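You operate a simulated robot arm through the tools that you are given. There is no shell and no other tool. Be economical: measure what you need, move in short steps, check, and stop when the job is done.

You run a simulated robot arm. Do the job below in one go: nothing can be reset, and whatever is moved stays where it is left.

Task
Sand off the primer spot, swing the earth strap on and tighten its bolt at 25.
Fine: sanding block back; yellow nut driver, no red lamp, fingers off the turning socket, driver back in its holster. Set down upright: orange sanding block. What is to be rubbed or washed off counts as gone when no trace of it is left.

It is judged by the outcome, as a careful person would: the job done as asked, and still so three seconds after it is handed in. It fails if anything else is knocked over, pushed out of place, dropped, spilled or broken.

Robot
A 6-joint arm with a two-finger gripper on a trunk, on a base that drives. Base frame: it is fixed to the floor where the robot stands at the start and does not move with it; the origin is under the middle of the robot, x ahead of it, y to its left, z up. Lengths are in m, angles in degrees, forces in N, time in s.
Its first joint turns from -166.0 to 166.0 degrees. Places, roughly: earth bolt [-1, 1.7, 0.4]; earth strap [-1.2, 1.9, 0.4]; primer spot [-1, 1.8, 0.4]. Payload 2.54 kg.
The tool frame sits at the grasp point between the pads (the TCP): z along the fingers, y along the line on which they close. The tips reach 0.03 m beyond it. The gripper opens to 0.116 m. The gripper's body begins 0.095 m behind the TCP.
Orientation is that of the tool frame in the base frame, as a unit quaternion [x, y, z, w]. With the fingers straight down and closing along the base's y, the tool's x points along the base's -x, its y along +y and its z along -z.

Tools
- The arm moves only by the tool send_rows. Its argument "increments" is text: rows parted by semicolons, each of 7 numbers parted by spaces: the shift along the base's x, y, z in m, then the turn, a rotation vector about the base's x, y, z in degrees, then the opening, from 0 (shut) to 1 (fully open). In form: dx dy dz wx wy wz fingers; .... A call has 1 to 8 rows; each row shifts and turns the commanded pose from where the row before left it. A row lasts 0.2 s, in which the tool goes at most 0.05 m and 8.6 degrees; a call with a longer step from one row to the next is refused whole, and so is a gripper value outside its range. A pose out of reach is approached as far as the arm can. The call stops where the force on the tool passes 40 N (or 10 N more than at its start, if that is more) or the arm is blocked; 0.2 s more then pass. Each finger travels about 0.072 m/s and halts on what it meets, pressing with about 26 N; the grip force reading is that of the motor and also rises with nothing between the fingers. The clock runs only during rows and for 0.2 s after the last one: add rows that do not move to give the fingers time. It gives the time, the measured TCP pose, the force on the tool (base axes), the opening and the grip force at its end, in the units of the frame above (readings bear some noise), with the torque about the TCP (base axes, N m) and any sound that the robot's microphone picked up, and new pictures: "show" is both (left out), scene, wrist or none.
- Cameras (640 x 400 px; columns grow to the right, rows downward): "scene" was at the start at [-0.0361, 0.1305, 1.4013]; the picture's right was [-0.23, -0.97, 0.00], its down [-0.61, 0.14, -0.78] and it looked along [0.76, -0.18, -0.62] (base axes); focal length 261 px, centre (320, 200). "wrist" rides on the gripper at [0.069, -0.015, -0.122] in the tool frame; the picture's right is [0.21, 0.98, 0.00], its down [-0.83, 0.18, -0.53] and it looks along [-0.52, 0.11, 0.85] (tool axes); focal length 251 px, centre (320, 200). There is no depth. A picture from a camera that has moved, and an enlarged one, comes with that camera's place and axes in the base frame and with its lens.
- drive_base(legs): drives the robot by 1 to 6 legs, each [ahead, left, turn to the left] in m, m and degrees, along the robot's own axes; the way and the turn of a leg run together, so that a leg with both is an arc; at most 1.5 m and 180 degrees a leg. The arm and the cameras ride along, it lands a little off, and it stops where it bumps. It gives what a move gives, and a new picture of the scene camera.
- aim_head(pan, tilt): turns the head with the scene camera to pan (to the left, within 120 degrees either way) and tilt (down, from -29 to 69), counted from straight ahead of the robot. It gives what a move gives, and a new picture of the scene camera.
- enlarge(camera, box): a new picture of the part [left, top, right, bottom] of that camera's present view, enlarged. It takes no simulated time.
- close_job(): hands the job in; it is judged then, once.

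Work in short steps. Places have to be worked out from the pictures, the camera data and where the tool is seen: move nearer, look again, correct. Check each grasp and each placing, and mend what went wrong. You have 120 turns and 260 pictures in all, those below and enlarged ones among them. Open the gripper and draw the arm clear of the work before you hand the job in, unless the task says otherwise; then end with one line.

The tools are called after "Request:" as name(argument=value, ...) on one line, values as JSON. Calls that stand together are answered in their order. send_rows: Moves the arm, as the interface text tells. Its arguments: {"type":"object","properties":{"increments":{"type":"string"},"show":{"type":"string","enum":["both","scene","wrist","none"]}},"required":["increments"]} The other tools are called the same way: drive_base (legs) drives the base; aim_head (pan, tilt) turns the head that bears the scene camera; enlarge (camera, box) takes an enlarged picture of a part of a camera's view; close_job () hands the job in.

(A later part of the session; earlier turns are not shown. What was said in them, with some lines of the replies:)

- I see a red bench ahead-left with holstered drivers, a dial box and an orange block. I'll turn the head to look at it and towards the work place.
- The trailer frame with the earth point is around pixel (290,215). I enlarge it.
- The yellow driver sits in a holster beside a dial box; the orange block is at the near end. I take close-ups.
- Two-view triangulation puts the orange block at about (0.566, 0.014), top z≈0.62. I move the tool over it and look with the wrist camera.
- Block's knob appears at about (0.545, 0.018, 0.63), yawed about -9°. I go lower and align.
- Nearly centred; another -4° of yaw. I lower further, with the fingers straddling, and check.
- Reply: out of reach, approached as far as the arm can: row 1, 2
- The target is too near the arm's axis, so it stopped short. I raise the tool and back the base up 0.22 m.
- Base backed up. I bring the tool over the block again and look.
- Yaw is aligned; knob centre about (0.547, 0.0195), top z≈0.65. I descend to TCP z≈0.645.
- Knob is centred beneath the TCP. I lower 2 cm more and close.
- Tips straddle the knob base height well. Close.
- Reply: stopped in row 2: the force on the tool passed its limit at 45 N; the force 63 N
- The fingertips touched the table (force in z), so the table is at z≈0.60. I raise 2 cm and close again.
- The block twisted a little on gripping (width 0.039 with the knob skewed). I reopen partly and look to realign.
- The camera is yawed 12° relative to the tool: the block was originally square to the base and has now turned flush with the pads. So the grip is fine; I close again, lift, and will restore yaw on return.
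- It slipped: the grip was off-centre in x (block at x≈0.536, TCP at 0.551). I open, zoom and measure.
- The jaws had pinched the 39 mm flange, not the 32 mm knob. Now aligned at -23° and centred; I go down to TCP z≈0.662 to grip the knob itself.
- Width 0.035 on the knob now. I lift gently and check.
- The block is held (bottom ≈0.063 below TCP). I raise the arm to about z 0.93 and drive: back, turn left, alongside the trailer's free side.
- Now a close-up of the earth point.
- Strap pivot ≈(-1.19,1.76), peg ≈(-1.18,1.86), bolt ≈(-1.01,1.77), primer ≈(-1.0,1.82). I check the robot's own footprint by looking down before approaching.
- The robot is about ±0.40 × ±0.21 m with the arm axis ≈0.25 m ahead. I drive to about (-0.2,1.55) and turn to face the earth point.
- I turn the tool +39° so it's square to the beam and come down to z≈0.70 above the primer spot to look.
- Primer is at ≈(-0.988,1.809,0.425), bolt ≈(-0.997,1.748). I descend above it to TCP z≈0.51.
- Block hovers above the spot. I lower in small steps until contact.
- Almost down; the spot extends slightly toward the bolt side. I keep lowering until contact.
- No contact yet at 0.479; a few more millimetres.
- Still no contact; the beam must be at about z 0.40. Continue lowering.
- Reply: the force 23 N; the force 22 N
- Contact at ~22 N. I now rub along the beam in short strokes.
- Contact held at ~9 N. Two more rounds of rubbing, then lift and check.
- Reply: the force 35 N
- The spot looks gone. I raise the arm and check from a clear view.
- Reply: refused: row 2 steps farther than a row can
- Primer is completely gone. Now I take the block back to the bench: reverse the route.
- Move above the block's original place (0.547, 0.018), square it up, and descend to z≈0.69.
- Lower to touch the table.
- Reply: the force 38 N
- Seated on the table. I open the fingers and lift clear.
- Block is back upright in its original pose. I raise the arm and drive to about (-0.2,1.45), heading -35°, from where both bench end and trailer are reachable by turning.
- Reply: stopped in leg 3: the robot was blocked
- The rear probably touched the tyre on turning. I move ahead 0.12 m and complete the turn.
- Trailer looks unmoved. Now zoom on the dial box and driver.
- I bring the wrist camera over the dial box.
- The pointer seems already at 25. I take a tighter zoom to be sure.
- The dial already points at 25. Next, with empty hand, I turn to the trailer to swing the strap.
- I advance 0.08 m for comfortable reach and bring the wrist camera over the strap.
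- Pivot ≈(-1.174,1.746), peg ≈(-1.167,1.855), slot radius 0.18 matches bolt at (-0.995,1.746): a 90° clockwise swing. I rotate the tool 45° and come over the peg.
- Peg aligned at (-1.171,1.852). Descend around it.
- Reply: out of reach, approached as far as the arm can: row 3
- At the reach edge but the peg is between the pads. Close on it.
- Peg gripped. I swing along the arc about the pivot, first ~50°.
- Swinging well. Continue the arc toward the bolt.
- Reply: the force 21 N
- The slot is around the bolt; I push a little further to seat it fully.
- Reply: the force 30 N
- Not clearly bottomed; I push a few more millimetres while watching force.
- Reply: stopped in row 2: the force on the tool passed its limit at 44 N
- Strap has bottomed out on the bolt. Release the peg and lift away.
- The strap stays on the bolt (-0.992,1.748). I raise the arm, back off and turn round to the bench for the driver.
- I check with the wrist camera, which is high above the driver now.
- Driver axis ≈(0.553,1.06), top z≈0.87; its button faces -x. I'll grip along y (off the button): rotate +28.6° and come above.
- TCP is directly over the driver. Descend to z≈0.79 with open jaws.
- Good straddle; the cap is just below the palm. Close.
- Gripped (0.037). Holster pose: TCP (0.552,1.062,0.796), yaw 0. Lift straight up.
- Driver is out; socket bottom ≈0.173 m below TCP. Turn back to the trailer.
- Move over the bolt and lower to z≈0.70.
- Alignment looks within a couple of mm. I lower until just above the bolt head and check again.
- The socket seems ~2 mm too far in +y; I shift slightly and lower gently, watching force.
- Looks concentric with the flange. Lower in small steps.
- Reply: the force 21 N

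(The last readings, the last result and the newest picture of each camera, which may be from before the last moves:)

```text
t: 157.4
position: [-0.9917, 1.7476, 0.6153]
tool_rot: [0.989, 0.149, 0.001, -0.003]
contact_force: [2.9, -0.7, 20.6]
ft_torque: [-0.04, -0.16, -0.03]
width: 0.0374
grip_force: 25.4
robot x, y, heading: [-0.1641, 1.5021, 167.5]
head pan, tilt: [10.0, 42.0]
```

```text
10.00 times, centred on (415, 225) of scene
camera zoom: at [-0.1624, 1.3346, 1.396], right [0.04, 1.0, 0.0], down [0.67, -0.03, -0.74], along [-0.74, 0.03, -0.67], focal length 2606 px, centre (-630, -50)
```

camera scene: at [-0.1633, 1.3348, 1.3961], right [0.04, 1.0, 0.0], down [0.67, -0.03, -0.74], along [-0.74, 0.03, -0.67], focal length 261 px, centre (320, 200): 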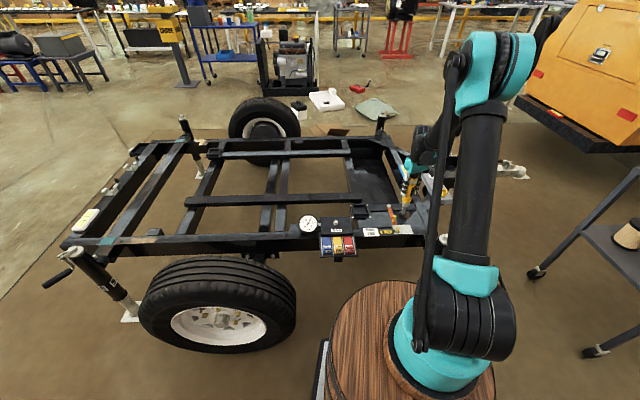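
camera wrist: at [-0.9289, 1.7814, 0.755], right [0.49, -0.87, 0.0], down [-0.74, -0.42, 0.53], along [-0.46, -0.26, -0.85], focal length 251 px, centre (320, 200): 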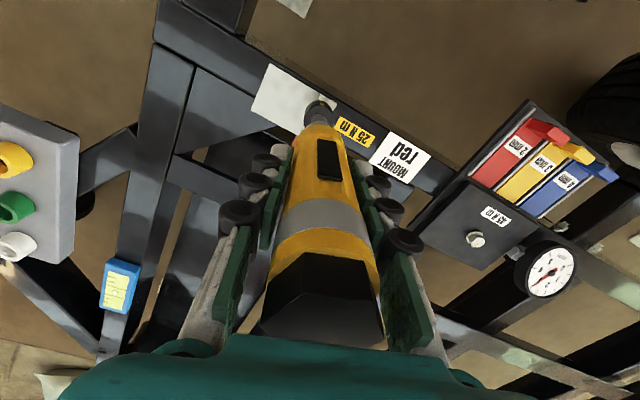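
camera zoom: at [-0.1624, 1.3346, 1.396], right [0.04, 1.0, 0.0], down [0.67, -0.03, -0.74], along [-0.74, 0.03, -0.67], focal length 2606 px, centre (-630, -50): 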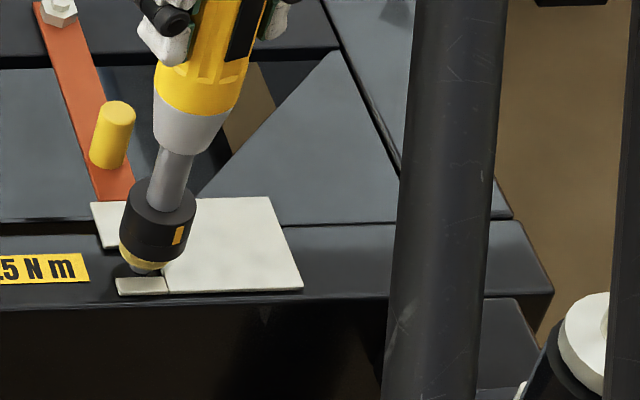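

In contact with ~27 N pressing. I hold for a moment to see whether the driver runs.

Request:
send_rows(increments="0 0 -0.001 0 0 0 0;0 0 0 0 0 0 0;0 0 0 0 0 0 0", show="wrist")

Request:
enlarge(camera="scene", box=[395, 205, 435, 245])

```text
t: 158.2
position: [-0.9925, 1.7477, 0.6143]
tool_rot: [0.989, 0.149, 0.001, -0.003]
contact_force: [2.0, -0.3, 20.2]
ft_torque: [0.0, -0.04, -0.06]
width: 0.0375
grip_force: 26.2
robot x, y, heading: [-0.167, 1.5014, 167.6]
head pan, tilt: [10.0, 42.0]
camera wrist: at [-0.9297, 1.7805, 0.7361], right [0.49, -0.87, -0.01], down [-0.74, -0.42, 0.53], along [-0.46, -0.26, -0.85], focal length 251 px, centre (320, 200)
```

wrist: 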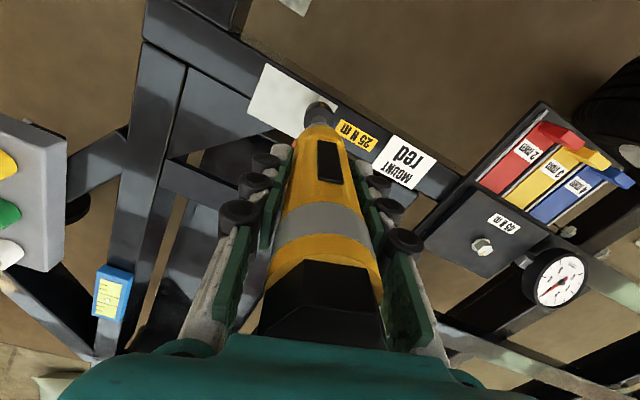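

```text
10.00 times, centred on (415, 225) of scene
camera zoom: at [-0.1625, 1.3346, 1.396], right [0.04, 1.0, 0.0], down [0.67, -0.03, -0.74], along [-0.74, 0.03, -0.67], focal length 2606 px, centre (-630, -50)
```

zoom: 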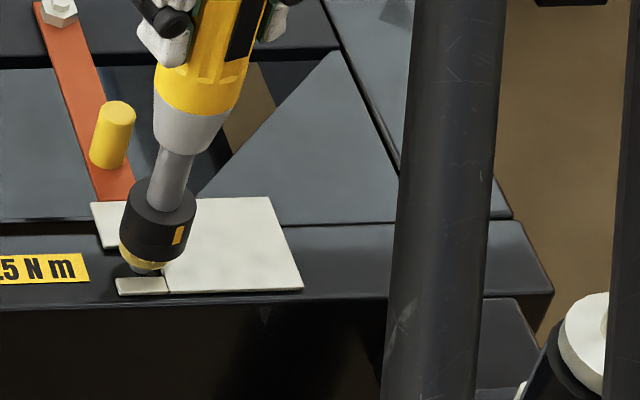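

No rotation at this push. I press a bit harder (still under the limit) to see if it is push-to-start.

Request:
send_rows(increments="0 0 -0.002 0 0 0 0;0 0 -0.001 0 0 0 0;0 0 0 0 0 0 0;0 0 0 0 0 0 0", show="none")

Request:
enlarge(camera="scene", box=[395, 205, 435, 245])

```text
t: 159.2
position: [-0.9925, 1.7468, 0.6106]
tool_rot: [0.989, 0.149, 0.0, -0.003]
contact_force: [3.5, -0.5, 20.9]
ft_torque: [0.01, -0.13, -0.01]
width: 0.0371
grip_force: 26.4
robot x, y, heading: [-0.166, 1.5006, 167.6]
head pan, tilt: [10.0, 42.0]
```

```text
10.00 times, centred on (415, 225) of scene
camera zoom: at [-0.1625, 1.3346, 1.396], right [0.04, 1.0, 0.0], down [0.67, -0.03, -0.74], along [-0.74, 0.03, -0.67], focal length 2606 px, centre (-630, -50)
```

zoom: 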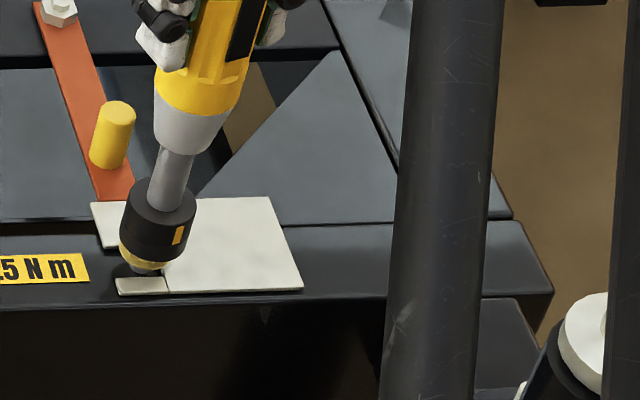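

The hand slides on the handle at ~27 N and the socket bottom appears to rest on the head, not over it. Torque readings place the contact toward -x, so I lift 4 mm, shift -x 4 mm and lower again.

Request:
send_rows(increments="0 0 0.007 0 0 0 0;-0.004 0.001 0 0 0 0 0;0 0 -0.004 0 0 0 0;0 0 -0.004 0 0 0 0;0 0 0 0 0 0 0", show="none")

Request:
enlarge(camera="scene", box=[395, 205, 435, 245])

```text
t: 160.4
position: [-0.9964, 1.7484, 0.6097]
tool_rot: [0.989, 0.148, 0.0, -0.003]
contact_force: [-2.2, 1.5, 21.6]
ft_torque: [0.08, 0.05, -0.03]
width: 0.0374
grip_force: 26.0
robot x, y, heading: [-0.1653, 1.5073, 167.4]
head pan, tilt: [10.0, 42.0]
```

```text
10.00 times, centred on (415, 225) of scene
camera zoom: at [-0.1626, 1.3346, 1.396], right [0.04, 1.0, 0.0], down [0.67, -0.03, -0.74], along [-0.74, 0.03, -0.67], focal length 2606 px, centre (-630, -50)
```

zoom: 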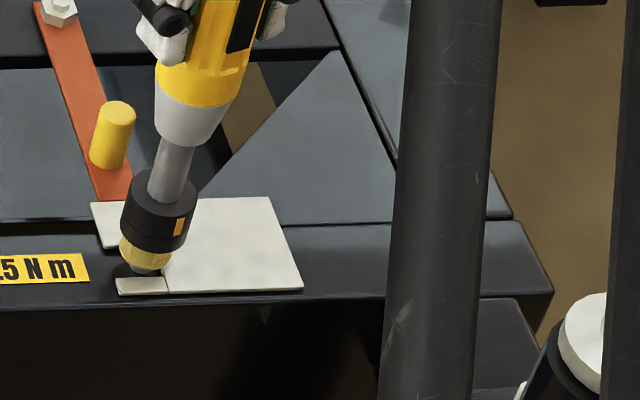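

Now the contact moment reversed, so the centre is ≈(-0.9945,1.748). I centre there, then turn the driver clockwise under light pressure to let the hex drop in.

Request:
send_rows(increments="0 0 0.006 0 0 0 0;0.002 -0.0005 0 0 0 0 0;0 0 -0.005 0 0 0 0;0 0 -0.001 0 0 -7 0;0 0 0 0 0 -7 0;0 0 -0.001 0 0 -7 0;0 0 0 0 0 -7 0;0 0 0 0 0 0 0", show="none")

Request:
enlarge(camera="scene", box=[395, 205, 435, 245])

```text
t: 162.2
position: [-0.995, 1.7468, 0.6071]
tool_rot: [0.995, -0.095, 0.002, -0.002]
contact_force: [-1.2, -0.2, -6.9]
ft_torque: [0.0, -0.01, 0.03]
width: 0.0372
grip_force: 26.1
robot x, y, heading: [-0.1655, 1.5015, 167.6]
head pan, tilt: [10.0, 42.0]
```

```text
10.00 times, centred on (415, 225) of scene
camera zoom: at [-0.1635, 1.3349, 1.3961], right [0.04, 1.0, 0.0], down [0.67, -0.03, -0.74], along [-0.74, 0.03, -0.67], focal length 2606 px, centre (-630, -50)
```

zoom: 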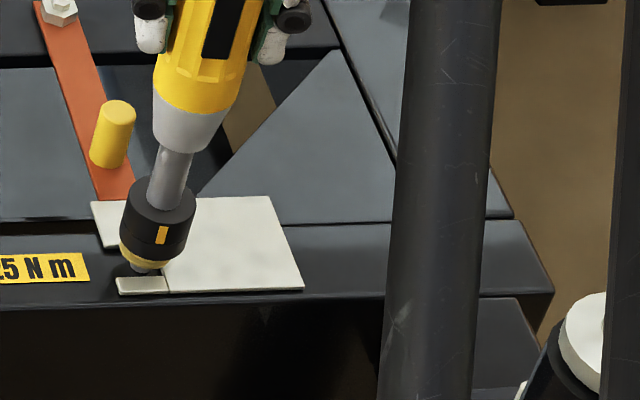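

No contact at lower height — it has dropped onto the hex. Lower further to seat.

Request:
send_rows(increments="0 0 -0.003 0 0 0 0;0 0 -0.003 0 0 0 0;0 0 0 0 0 0 0", show="none")

Request:
enlarge(camera="scene", box=[395, 205, 435, 245])

```text
t: 163.0
position: [-0.9939, 1.7476, 0.6023]
tool_rot: [0.995, -0.095, 0.003, -0.002]
contact_force: [-0.5, -1.1, -6.5]
ft_torque: [0.02, -0.01, 0.0]
width: 0.0373
grip_force: 25.5
robot x, y, heading: [-0.1687, 1.5067, 167.7]
head pan, tilt: [10.0, 42.0]
```

```text
10.00 times, centred on (415, 225) of scene
camera zoom: at [-0.1635, 1.3349, 1.3961], right [0.04, 1.0, 0.0], down [0.67, -0.03, -0.74], along [-0.74, 0.03, -0.67], focal length 2606 px, centre (-630, -50)
```

zoom: 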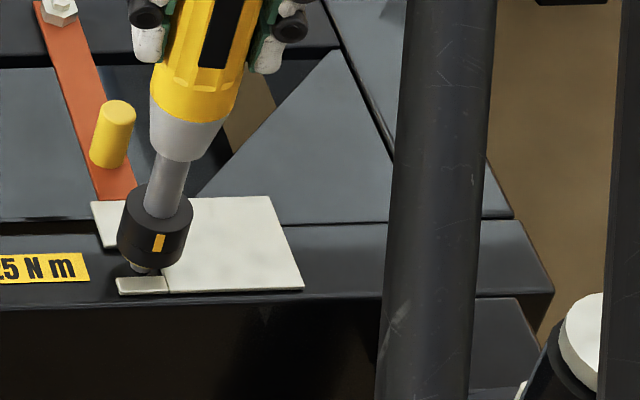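

The socket now encloses the head. Continue to seat.

Request:
send_rows(increments="0 0 -0.003 0 0 0 0;0 0 -0.003 0 0 0 0;0 0 0 0 0 0 0", show="none")

Request:
enlarge(camera="scene", box=[395, 205, 435, 245])

```text
t: 163.8
position: [-0.9943, 1.7474, 0.5957]
tool_rot: [0.996, -0.094, 0.002, -0.003]
contact_force: [1.6, -1.4, 3.0]
ft_torque: [-0.18, -0.29, 0.05]
width: 0.0372
grip_force: 25.6
robot x, y, heading: [-0.1665, 1.5031, 167.5]
head pan, tilt: [10.0, 42.0]
```

```text
10.00 times, centred on (415, 225) of scene
camera zoom: at [-0.1631, 1.3348, 1.3961], right [0.04, 1.0, 0.0], down [0.67, -0.03, -0.74], along [-0.74, 0.03, -0.67], focal length 2606 px, centre (-630, -50)
```

zoom: 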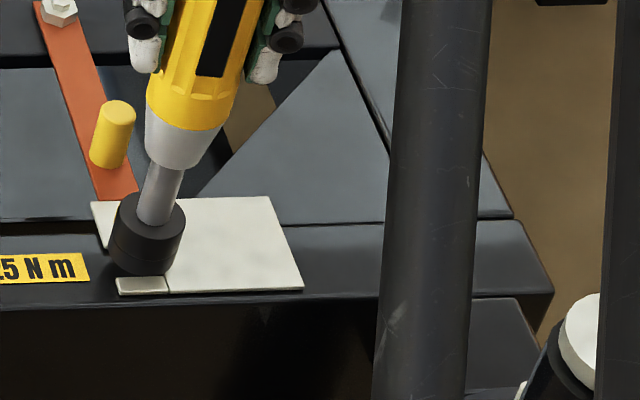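

The socket's orange mark has moved out of sight: it is turning. I keep light pressure and monitor.

Request:
send_rows(increments="0 0 -0.001 0 0 0 0;0 0 0 0 0 0 0", show="none")

Request:
enlarge(camera="scene", box=[395, 205, 435, 245])

```text
t: 164.4
position: [-0.9946, 1.7479, 0.5959]
tool_rot: [0.995, -0.095, 0.002, -0.003]
contact_force: [-0.5, 0.6, -6.5]
ft_torque: [0.03, -0.01, -0.03]
width: 0.0374
grip_force: 26.3
robot x, y, heading: [-0.1628, 1.5027, 167.4]
head pan, tilt: [10.0, 42.0]
```

```text
10.00 times, centred on (415, 225) of scene
camera zoom: at [-0.1635, 1.3349, 1.3961], right [0.04, 1.0, 0.0], down [0.67, -0.03, -0.74], along [-0.74, 0.03, -0.67], focal length 2606 px, centre (-630, -50)
```

zoom: 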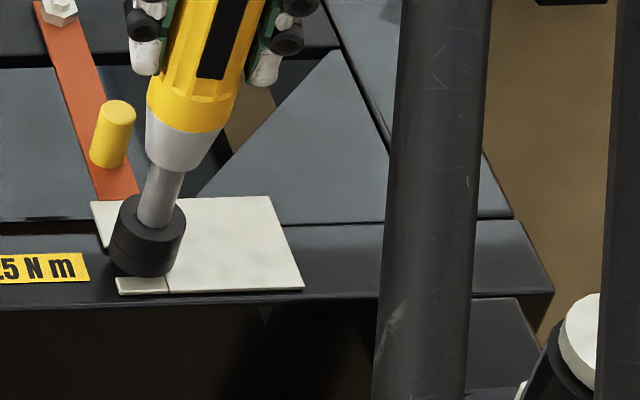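

Bolt is going down (force fell). I follow it down in small steps.

Request:
send_rows(increments="0 0 -0.002 0 0 0 0;0 0 -0.001 0 0 0 0;0 0 0 0 0 0 0", show="none")

Request:
enlarge(camera="scene", box=[395, 205, 435, 245])

```text
t: 165.2
position: [-0.9958, 1.7465, 0.5921]
tool_rot: [0.995, -0.095, 0.002, -0.003]
contact_force: [2.4, -1.4, 7.6]
ft_torque: [-0.15, -0.5, 0.09]
width: 0.0374
grip_force: 26.7
robot x, y, heading: [-0.1667, 1.5053, 167.4]
head pan, tilt: [10.0, 42.0]
```

```text
10.00 times, centred on (415, 225) of scene
camera zoom: at [-0.1629, 1.3347, 1.3961], right [0.04, 1.0, 0.0], down [0.67, -0.03, -0.74], along [-0.74, 0.03, -0.67], focal length 2606 px, centre (-630, -50)
```

zoom: 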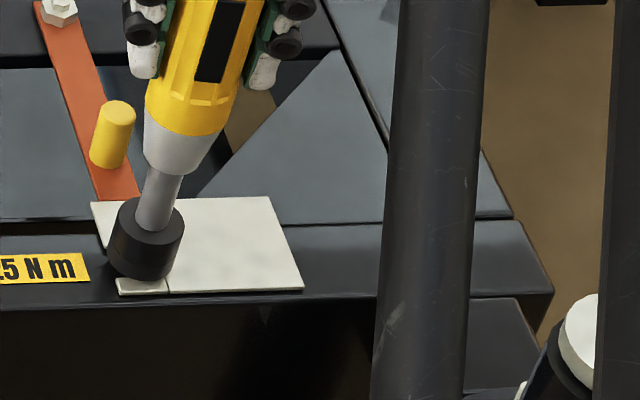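

Pressing again at ~14 N. I keep following in short calls, listening.

Request:
send_rows(increments="0 0 -0.001 0 0 0 0;0 0 -0.001 0 0 0 0", show="none")

Request:
send_rows(increments="0 0 -0.001 0 0 0 0;0 0 -0.001 0 0 0 0", show="none")

```text
t: 165.8
position: [-0.9954, 1.7473, 0.5899]
tool_rot: [0.995, -0.096, 0.0, -0.002]
contact_force: [-0.1, -1.5, 20.6]
ft_torque: [-0.02, 0.01, 0.08]
width: 0.0374
grip_force: 26.1
robot x, y, heading: [-0.1671, 1.5012, 167.5]
head pan, tilt: [10.0, 42.0]
```

```text
t: 166.4
position: [-0.9948, 1.7472, 0.5892]
tool_rot: [0.995, -0.096, 0.001, -0.002]
contact_force: [-0.6, 0.3, 21.5]
ft_torque: [-0.02, 0.0, 0.01]
width: 0.0374
grip_force: 26.3
robot x, y, heading: [-0.1654, 1.5069, 167.4]
head pan, tilt: [10.0, 42.0]
```

Full push force again; check the picture.

Request:
enlarge(camera="scene", box=[395, 205, 435, 245])

Request:
send_rows(increments="0 0 0 0 0 0 0;0 0 0 0 0 0 0", show="wrist")

Request:
enlarge(camera="scene", box=[395, 205, 435, 245])

```text
10.00 times, centred on (415, 225) of scene
camera zoom: at [-0.1625, 1.3346, 1.396], right [0.04, 1.0, 0.0], down [0.67, -0.03, -0.74], along [-0.74, 0.03, -0.67], focal length 2606 px, centre (-630, -50)
```

zoom: 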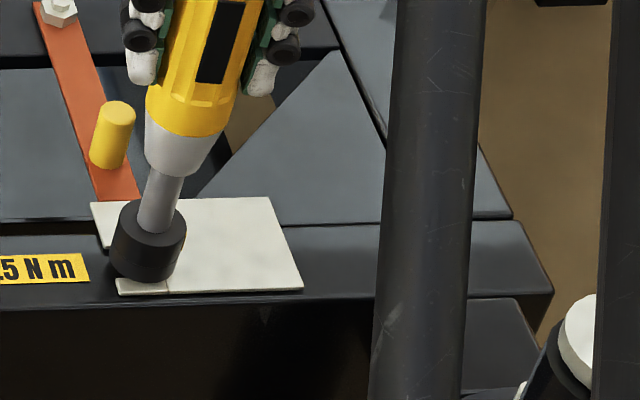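

```text
t: 167.0
position: [-0.9939, 1.7485, 0.5886]
tool_rot: [0.995, -0.096, 0.002, -0.002]
contact_force: [-0.9, -0.2, 20.3]
ft_torque: [0.05, 0.06, -0.02]
width: 0.0371
grip_force: 25.7
robot x, y, heading: [-0.1628, 1.4991, 167.7]
head pan, tilt: [10.0, 42.0]
camera wrist: at [-0.9239, 1.7483, 0.7106], right [0.03, -1.0, 0.0], down [-0.85, -0.02, 0.53], along [-0.53, -0.01, -0.85], focal length 251 px, centre (320, 200)
```

wrist: 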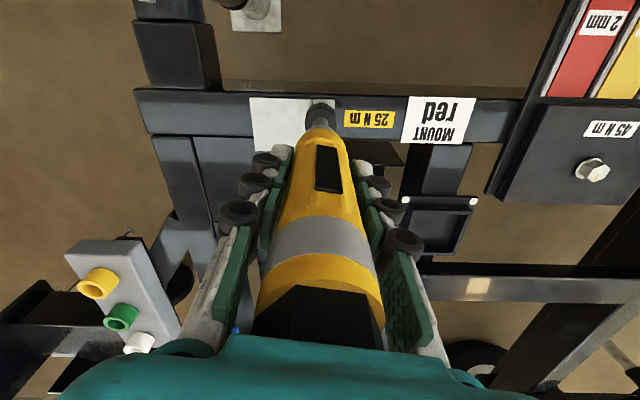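

```text
10.00 times, centred on (415, 225) of scene
camera zoom: at [-0.1625, 1.3346, 1.396], right [0.04, 1.0, 0.0], down [0.67, -0.03, -0.74], along [-0.74, 0.03, -0.67], focal length 2606 px, centre (-630, -50)
```

zoom: 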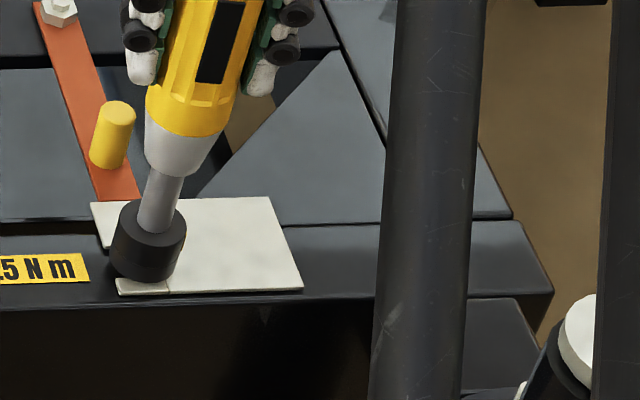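

I try to see the dial box's lamps from here with the head turned fully left.

Request:
aim_head(pan=120, tilt=30)

```text
t: 168.9
position: [-0.9953, 1.7473, 0.5864]
tool_rot: [0.995, -0.095, 0.001, -0.003]
contact_force: [0.7, 0.2, 17.5]
ft_torque: [0.04, 0.01, 0.0]
width: 0.037
grip_force: 25.9
robot x, y, heading: [-0.1654, 1.5034, 167.7]
head pan, tilt: [120.0, 30.0]
camera scene: at [-0.0518, 1.2449, 1.4143], right [-0.95, -0.3, 0.0], down [-0.15, 0.48, -0.87], along [0.26, -0.83, -0.5], focal length 261 px, centre (320, 200)
```

scene: 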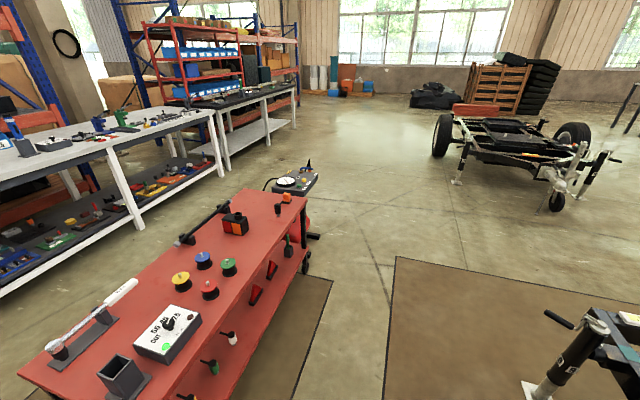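

Request:
enlarge(camera="scene", box=[90, 290, 230, 400])

```text
3.64 times, centred on (160, 345) of scene
camera zoom: at [-0.0518, 1.2449, 1.4143], right [-0.95, -0.3, 0.0], down [-0.15, 0.48, -0.87], along [0.26, -0.83, -0.5], focal length 948 px, centre (902, -327)
```

zoom: 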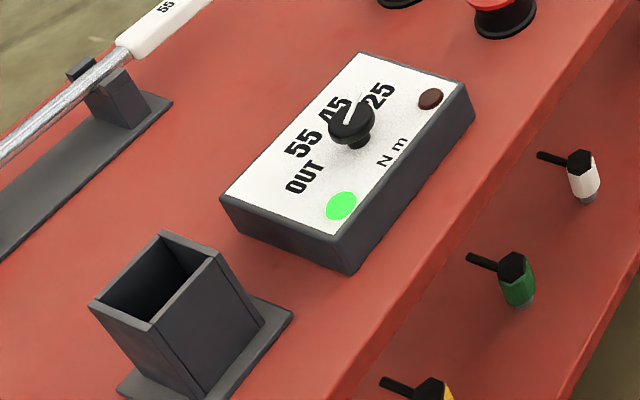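

Green lamp lit, red dark: done. Lift the driver straight off.

Request:
send_rows(increments="0 0 0.01 0 0 0 0;0 0 0.02 0 0 0 0;0 0 0.04 0 0 0 0;0 0 0.045 0 0 0 0;0 0 0.045 0 0 0 0;0 0 0.045 0 0 0 0;0 0 0.045 0 0 0 0;0 0 0.045 0 0 0 0", show="wrist")

Request:
enlarge(camera="scene", box=[90, 290, 230, 400])

Request:
enlarge(camera="wrist", box=[240, 60, 400, 160])

```text
t: 170.7
position: [-0.9953, 1.7492, 0.8825]
tool_rot: [0.995, -0.096, 0.002, -0.003]
contact_force: [-0.1, -1.1, -6.9]
ft_torque: [0.01, -0.04, -0.03]
width: 0.0371
grip_force: 25.9
robot x, y, heading: [-0.1663, 1.5023, 167.5]
head pan, tilt: [120.0, 30.0]
camera wrist: at [-0.9234, 1.7493, 1.0059], right [0.03, -1.0, 0.0], down [-0.85, -0.02, 0.53], along [-0.53, -0.01, -0.85], focal length 251 px, centre (320, 200)
```

wrist: 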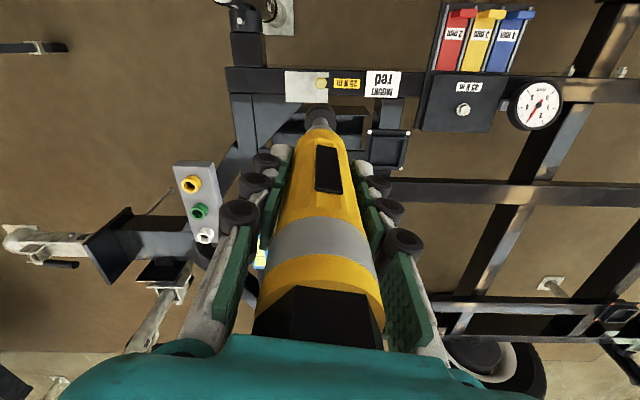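

```text
3.64 times, centred on (160, 345) of scene
camera zoom: at [-0.0528, 1.2453, 1.4144], right [-0.95, -0.3, 0.0], down [-0.15, 0.48, -0.87], along [0.26, -0.83, -0.5], focal length 948 px, centre (902, -327)
```

zoom: 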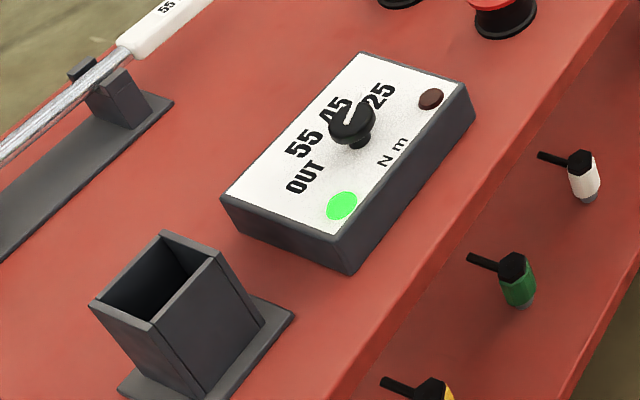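

```text
4.00 times, centred on (320, 110) of wrist
camera zoom: at [-0.9234, 1.7493, 1.0059], right [0.03, -1.0, 0.0], down [-0.85, -0.02, 0.53], along [-0.53, -0.01, -0.85], focal length 1006 px, centre (320, 560)
```

zoom: 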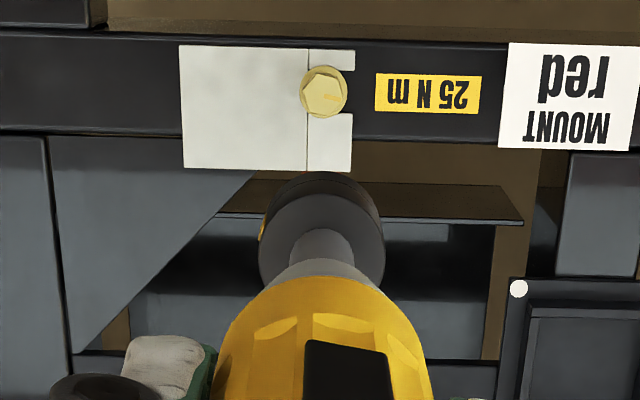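

Bolt is tight and the strap in place. Raise further and turn back to the bench.

Request:
send_rows(increments="0.03 0 0.04 0 0 0 0;0.02 0 0.045 0 0 0 0;0 0 0.04 0 0 0 0", show="none")

Request:
drive_base(legs=[[-0.06, 0, 0], [0, 0, 164]])

Request:
aim_head(pan=8, tilt=42)

```text
t: 171.5
position: [-0.9442, 1.7475, 1.0095]
tool_rot: [0.995, -0.095, 0.002, -0.003]
contact_force: [-0.2, 0.0, -6.0]
ft_torque: [-0.03, -0.02, 0.01]
width: 0.0372
grip_force: 26.3
robot x, y, heading: [-0.1693, 1.5046, 167.5]
head pan, tilt: [120.0, 30.0]
```

```text
t: 179.1
position: [0.5658, 1.0272, 1.008]
tool_rot: [0.242, 0.97, -0.002, -0.002]
contact_force: [0.1, 1.4, -6.6]
ft_torque: [-0.01, 0.0, 0.01]
width: 0.0372
grip_force: 26.0
robot x, y, heading: [-0.106, 1.4903, -29.7]
head pan, tilt: [120.0, 30.0]
camera scene: at [-0.1376, 1.7706, 1.4144], right [1.0, 0.01, 0.0], down [0.0, -0.5, -0.87], along [-0.01, 0.87, -0.5], focal length 261 px, centre (320, 200)
```

scene: 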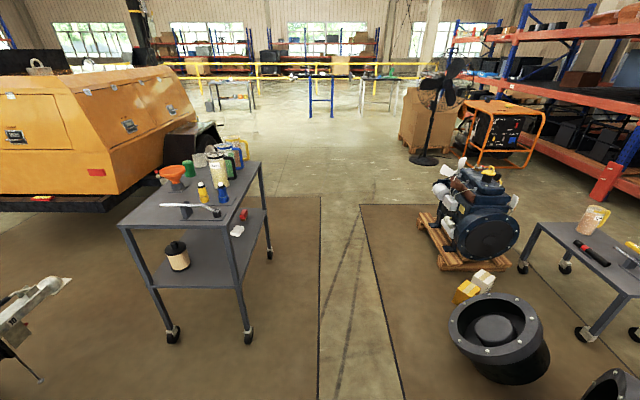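

```text
t: 181.0
position: [0.5666, 1.0268, 1.0079]
tool_rot: [0.243, 0.97, -0.001, -0.002]
contact_force: [-0.5, 0.0, -6.5]
ft_torque: [-0.02, 0.0, -0.01]
width: 0.0372
grip_force: 26.0
robot x, y, heading: [-0.1047, 1.488, -29.5]
head pan, tilt: [8.0, 42.0]
camera scene: at [-0.0589, 1.6496, 1.3961], right [-0.37, -0.93, 0.0], down [-0.62, 0.24, -0.74], along [0.69, -0.27, -0.67], focal length 261 px, centre (320, 200)
```

scene: 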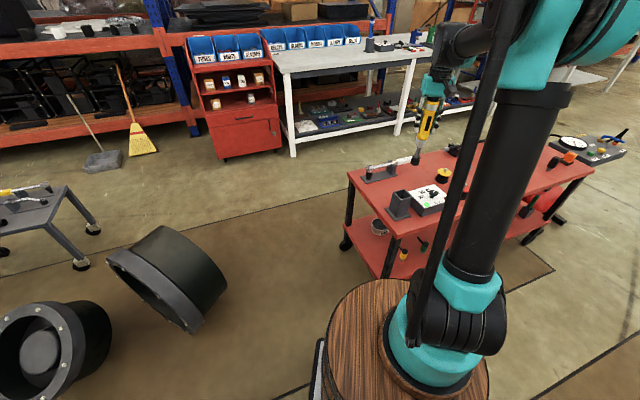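

Square the tool (+28°) and align above the holster at (0.552,1.062).

Request:
send_rows(increments="-0.004 0.009 0 0 0 7 0;-0.004 0.009 0 0 0 7 0;-0.004 0.009 0 0 0 7 0;-0.0026 0.0082 0 0 0 7 0;0 0 -0.03 0 0 0 0;0 0 0 0 0 0 0", show="wrist")

Request:
enlarge(camera="wrist", box=[240, 40, 400, 140])

Request:
enlarge(camera="scene", box=[360, 90, 480, 230])

```text
t: 182.4
position: [0.551, 1.0623, 0.978]
tool_rot: [-0.001, 1.0, -0.002, -0.002]
contact_force: [0.1, 0.3, -6.4]
ft_torque: [0.0, -0.01, -0.01]
width: 0.0372
grip_force: 25.6
robot x, y, heading: [-0.1093, 1.4914, -29.3]
head pan, tilt: [8.0, 42.0]
camera wrist: at [0.4836, 1.0469, 1.1], right [-0.22, 0.98, 0.0], down [0.83, 0.19, 0.53], along [0.52, 0.11, -0.85], focal length 251 px, centre (320, 200)
```

wrist: 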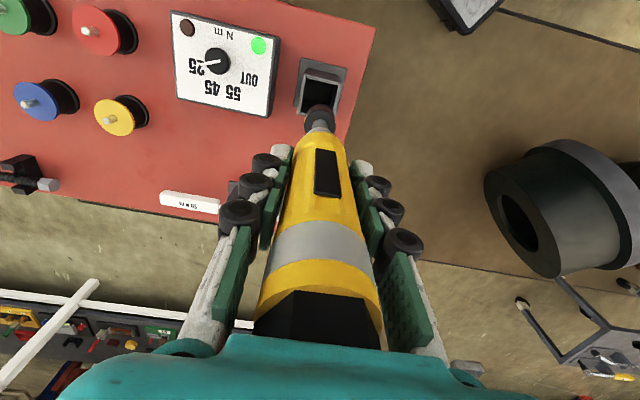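

```text
4.00 times, centred on (320, 90) of wrist
camera zoom: at [0.4836, 1.0469, 1.1], right [-0.22, 0.98, 0.0], down [0.83, 0.19, 0.53], along [0.52, 0.11, -0.85], focal length 1006 px, centre (320, 640)
```

zoom: 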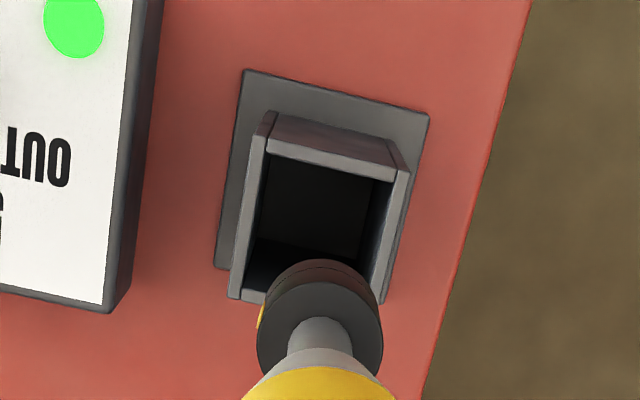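

```text
2.86 times, centred on (420, 160) of scene
camera zoom: at [-0.0589, 1.6496, 1.3961], right [-0.37, -0.93, 0.0], down [-0.62, 0.24, -0.74], along [0.69, -0.27, -0.67], focal length 745 px, centre (34, 314)
```

zoom: 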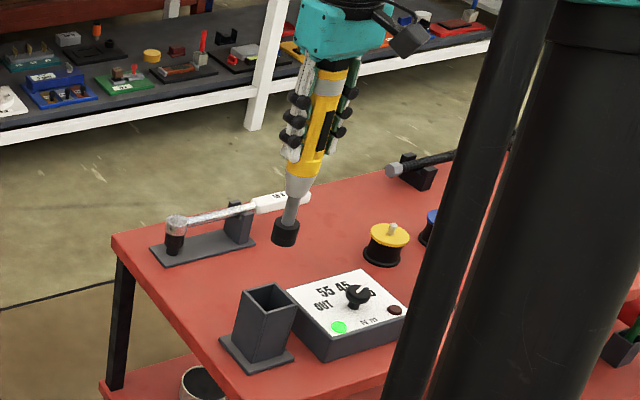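

Socket is aligned over the holster. Lower it in.

Request:
send_rows(increments="0.001 0 -0.04 0 0 0 0;0 0 -0.04 0 0 0 0;0 0 -0.02 0 0 0 0;0 0 0 0 0 0 0", show="wrist")

Request:
enlarge(camera="scene", box=[370, 130, 460, 220])

```text
t: 183.4
position: [0.5528, 1.0629, 0.8763]
tool_rot: [0.0, 1.0, -0.003, -0.002]
contact_force: [0.1, -0.4, -7.1]
ft_torque: [0.01, 0.02, -0.02]
width: 0.0373
grip_force: 25.8
robot x, y, heading: [-0.1064, 1.4899, -29.3]
head pan, tilt: [8.0, 42.0]
camera wrist: at [0.484, 1.0476, 0.999], right [-0.22, 0.98, 0.0], down [0.83, 0.18, 0.53], along [0.52, 0.11, -0.85], focal length 251 px, centre (320, 200)
```

wrist: 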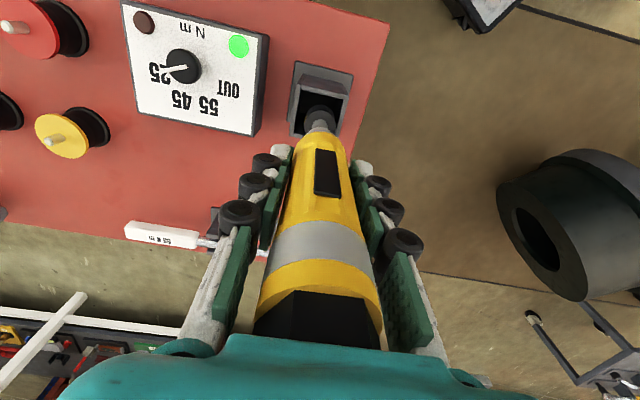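

```text
4.44 times, centred on (415, 175) of scene
camera zoom: at [-0.0589, 1.6496, 1.3961], right [-0.37, -0.93, 0.0], down [-0.62, 0.24, -0.74], along [0.69, -0.27, -0.67], focal length 1158 px, centre (-102, 311)
```

zoom: 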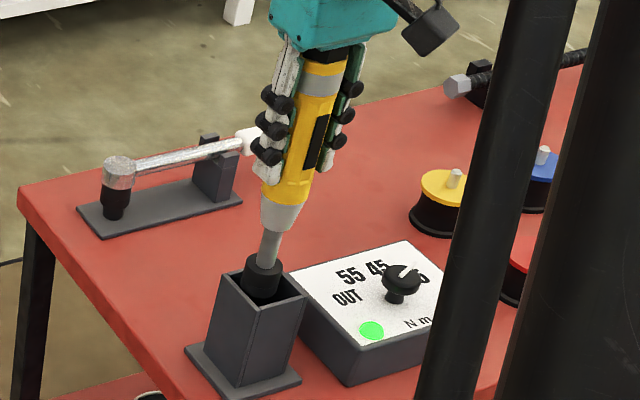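

Going into the holster cleanly. Continue down to near the bottom.

Request:
send_rows(increments="0 0 -0.03 0 0 0 0;0 0 -0.03 0 0 0 0;0 0 -0.02 0 0 0 0;0 0 0 0 0 0 0", show="none")

Request:
send_rows(increments="0 0 -0.005 0 0 0 0;0 0 -0.003 0 0 0 0;0 0 0 0 0 0 0", show="none")

```text
t: 184.4
position: [0.5518, 1.0634, 0.7997]
tool_rot: [0.0, 1.0, -0.003, -0.002]
contact_force: [-0.8, 0.4, -5.8]
ft_torque: [0.0, 0.01, 0.0]
width: 0.0372
grip_force: 26.2
robot x, y, heading: [-0.1068, 1.4873, -29.7]
head pan, tilt: [8.0, 42.0]
```

```text
t: 185.2
position: [0.552, 1.0627, 0.7903]
tool_rot: [0.0, 1.0, -0.003, -0.002]
contact_force: [0.1, -0.3, -5.2]
ft_torque: [0.03, 0.01, 0.01]
width: 0.0374
grip_force: 26.2
robot x, y, heading: [-0.1044, 1.4894, -29.4]
head pan, tilt: [8.0, 42.0]
```

Request:
send_rows(increments="0 0 -0.003 0 0 0 0;0 0 -0.003 0 0 0 0;0 0 0 0 0 0 0", show="none")

Request:
send_rows(increments="0 0 -0.002 0 0 0 0;0 0 -0.002 0 0 0 0;0 0 0 0 0 0 0", show="scene")

Request:
enlarge(camera="scene", box=[370, 130, 460, 220])

```text
t: 186.0
position: [0.5525, 1.0627, 0.7836]
tool_rot: [0.0, 1.0, -0.002, -0.002]
contact_force: [-0.2, 0.1, -5.8]
ft_torque: [-0.01, 0.01, -0.03]
width: 0.0374
grip_force: 26.3
robot x, y, heading: [-0.1088, 1.4871, -29.1]
head pan, tilt: [8.0, 42.0]
```

```text
t: 186.7
position: [0.5518, 1.0625, 0.7837]
tool_rot: [0.0, 1.0, -0.003, -0.002]
contact_force: [-1.7, 1.0, 23.7]
ft_torque: [0.44, 0.47, -0.05]
width: 0.0374
grip_force: 25.7
robot x, y, heading: [-0.107, 1.491, -29.3]
head pan, tilt: [8.0, 42.0]
stopped in row 3: the force on the tool passed its limit at 48 N (the readings are from after the stop); the commanded pose is now the measured one
camera scene: at [-0.0598, 1.6501, 1.396], right [-0.37, -0.93, 0.0], down [-0.62, 0.24, -0.74], along [0.69, -0.27, -0.67], focal length 261 px, centre (320, 200)
```

scene: 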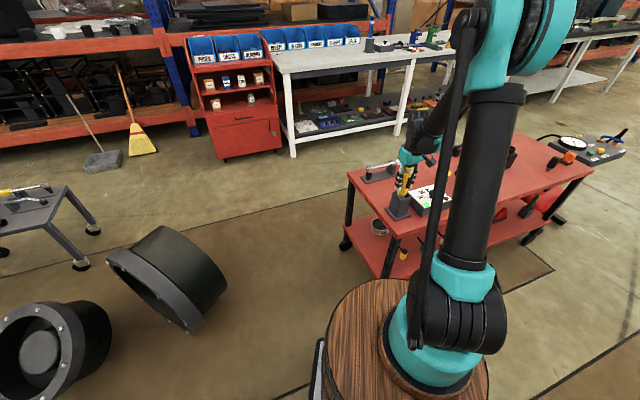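

```text
4.44 times, centred on (415, 175) of scene
camera zoom: at [-0.0598, 1.6501, 1.396], right [-0.37, -0.93, 0.0], down [-0.62, 0.24, -0.74], along [0.69, -0.27, -0.67], focal length 1158 px, centre (-102, 311)
```

zoom: 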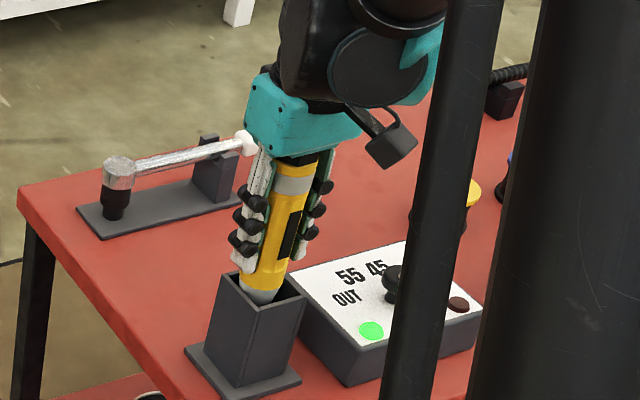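

Bottomed in the holster as originally. Open and rise straight up.

Request:
send_rows(increments="0 0 0.001 0 0 0 0;0 0 0 0 0 0 0.4;0 0 0 0 0 0 0.7;0 0 0 0 0 0 1;0 0 0 0 0 0 1;0 0 0.03 0 0 0 1;0 0 0.045 0 0 0 1;0 0 0.045 0 0 0 1", show="none")

Request:
send_rows(increments="0 0 0.045 0 0 0 1;0 0 0.045 0 0 0 1;0 0 0.04 0 0 0 1;-0.03 0.03 0 0 0 0 1;-0.03 0.03 0 0 0 0 1;0 0 0 0 0 0 1", show="both")

Request:
enlarge(camera="scene", box=[350, 110, 470, 230])

```text
t: 188.4
position: [0.5544, 1.0608, 0.9015]
tool_rot: [0.0, 1.0, -0.003, -0.002]
contact_force: [0.5, 0.1, 0.3]
ft_torque: [-0.01, 0.01, -0.02]
width: 0.1159
grip_force: 0.0
robot x, y, heading: [-0.1079, 1.4909, -29.2]
head pan, tilt: [8.0, 42.0]
```

```text
t: 189.8
position: [0.4929, 1.1206, 1.034]
tool_rot: [0.0, 1.0, -0.003, -0.001]
contact_force: [-0.1, 0.3, 0.0]
ft_torque: [0.02, 0.01, 0.0]
width: 0.1161
grip_force: 0.1
robot x, y, heading: [-0.1048, 1.4936, -29.7]
head pan, tilt: [8.0, 42.0]
camera scene: at [-0.059, 1.6496, 1.3961], right [-0.37, -0.93, 0.0], down [-0.62, 0.24, -0.74], along [0.69, -0.27, -0.67], focal length 261 px, centre (320, 200)
camera wrist: at [0.4252, 1.1072, 1.1566], right [-0.22, 0.98, -0.01], down [0.83, 0.19, 0.53], along [0.52, 0.11, -0.85], focal length 251 px, centre (320, 200)
```

scene: 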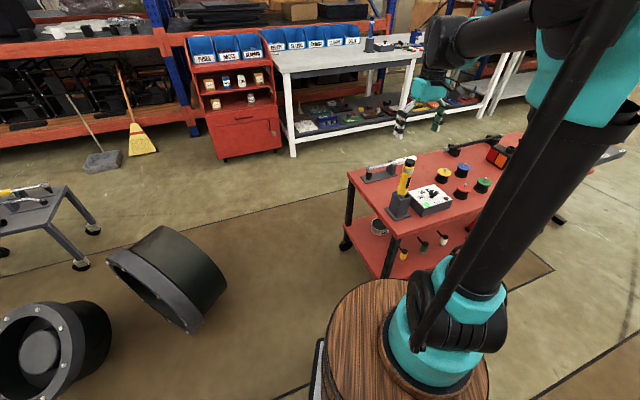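
wrist: 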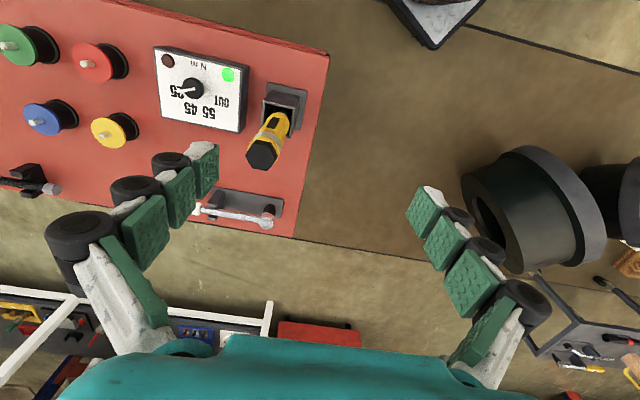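

```text
3.33 times, centred on (410, 170) of scene
camera zoom: at [-0.059, 1.6496, 1.3961], right [-0.37, -0.93, 0.0], down [-0.62, 0.24, -0.74], along [0.69, -0.27, -0.67], focal length 869 px, centre (20, 300)
```

zoom: 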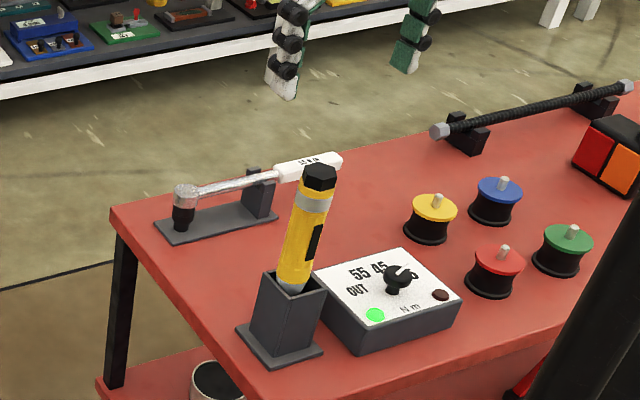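

The driver is back in its holster, the green lamp is lit, the red one is dark, and the arm is clear. I'm handing the job in.

Request:
close_job()

```text
The job is handed in.
```

The job is done: the primer spot is sanded off with no trace left, the strap is on, and its bolt is tightened at 25 (green lamp lit, red lamp dark). The orange block stands upright back in its place and the yellow driver is back in its holster. While turning, the base stopped once against something behind it, probably the trailer tyre, and I saw nothing moved.
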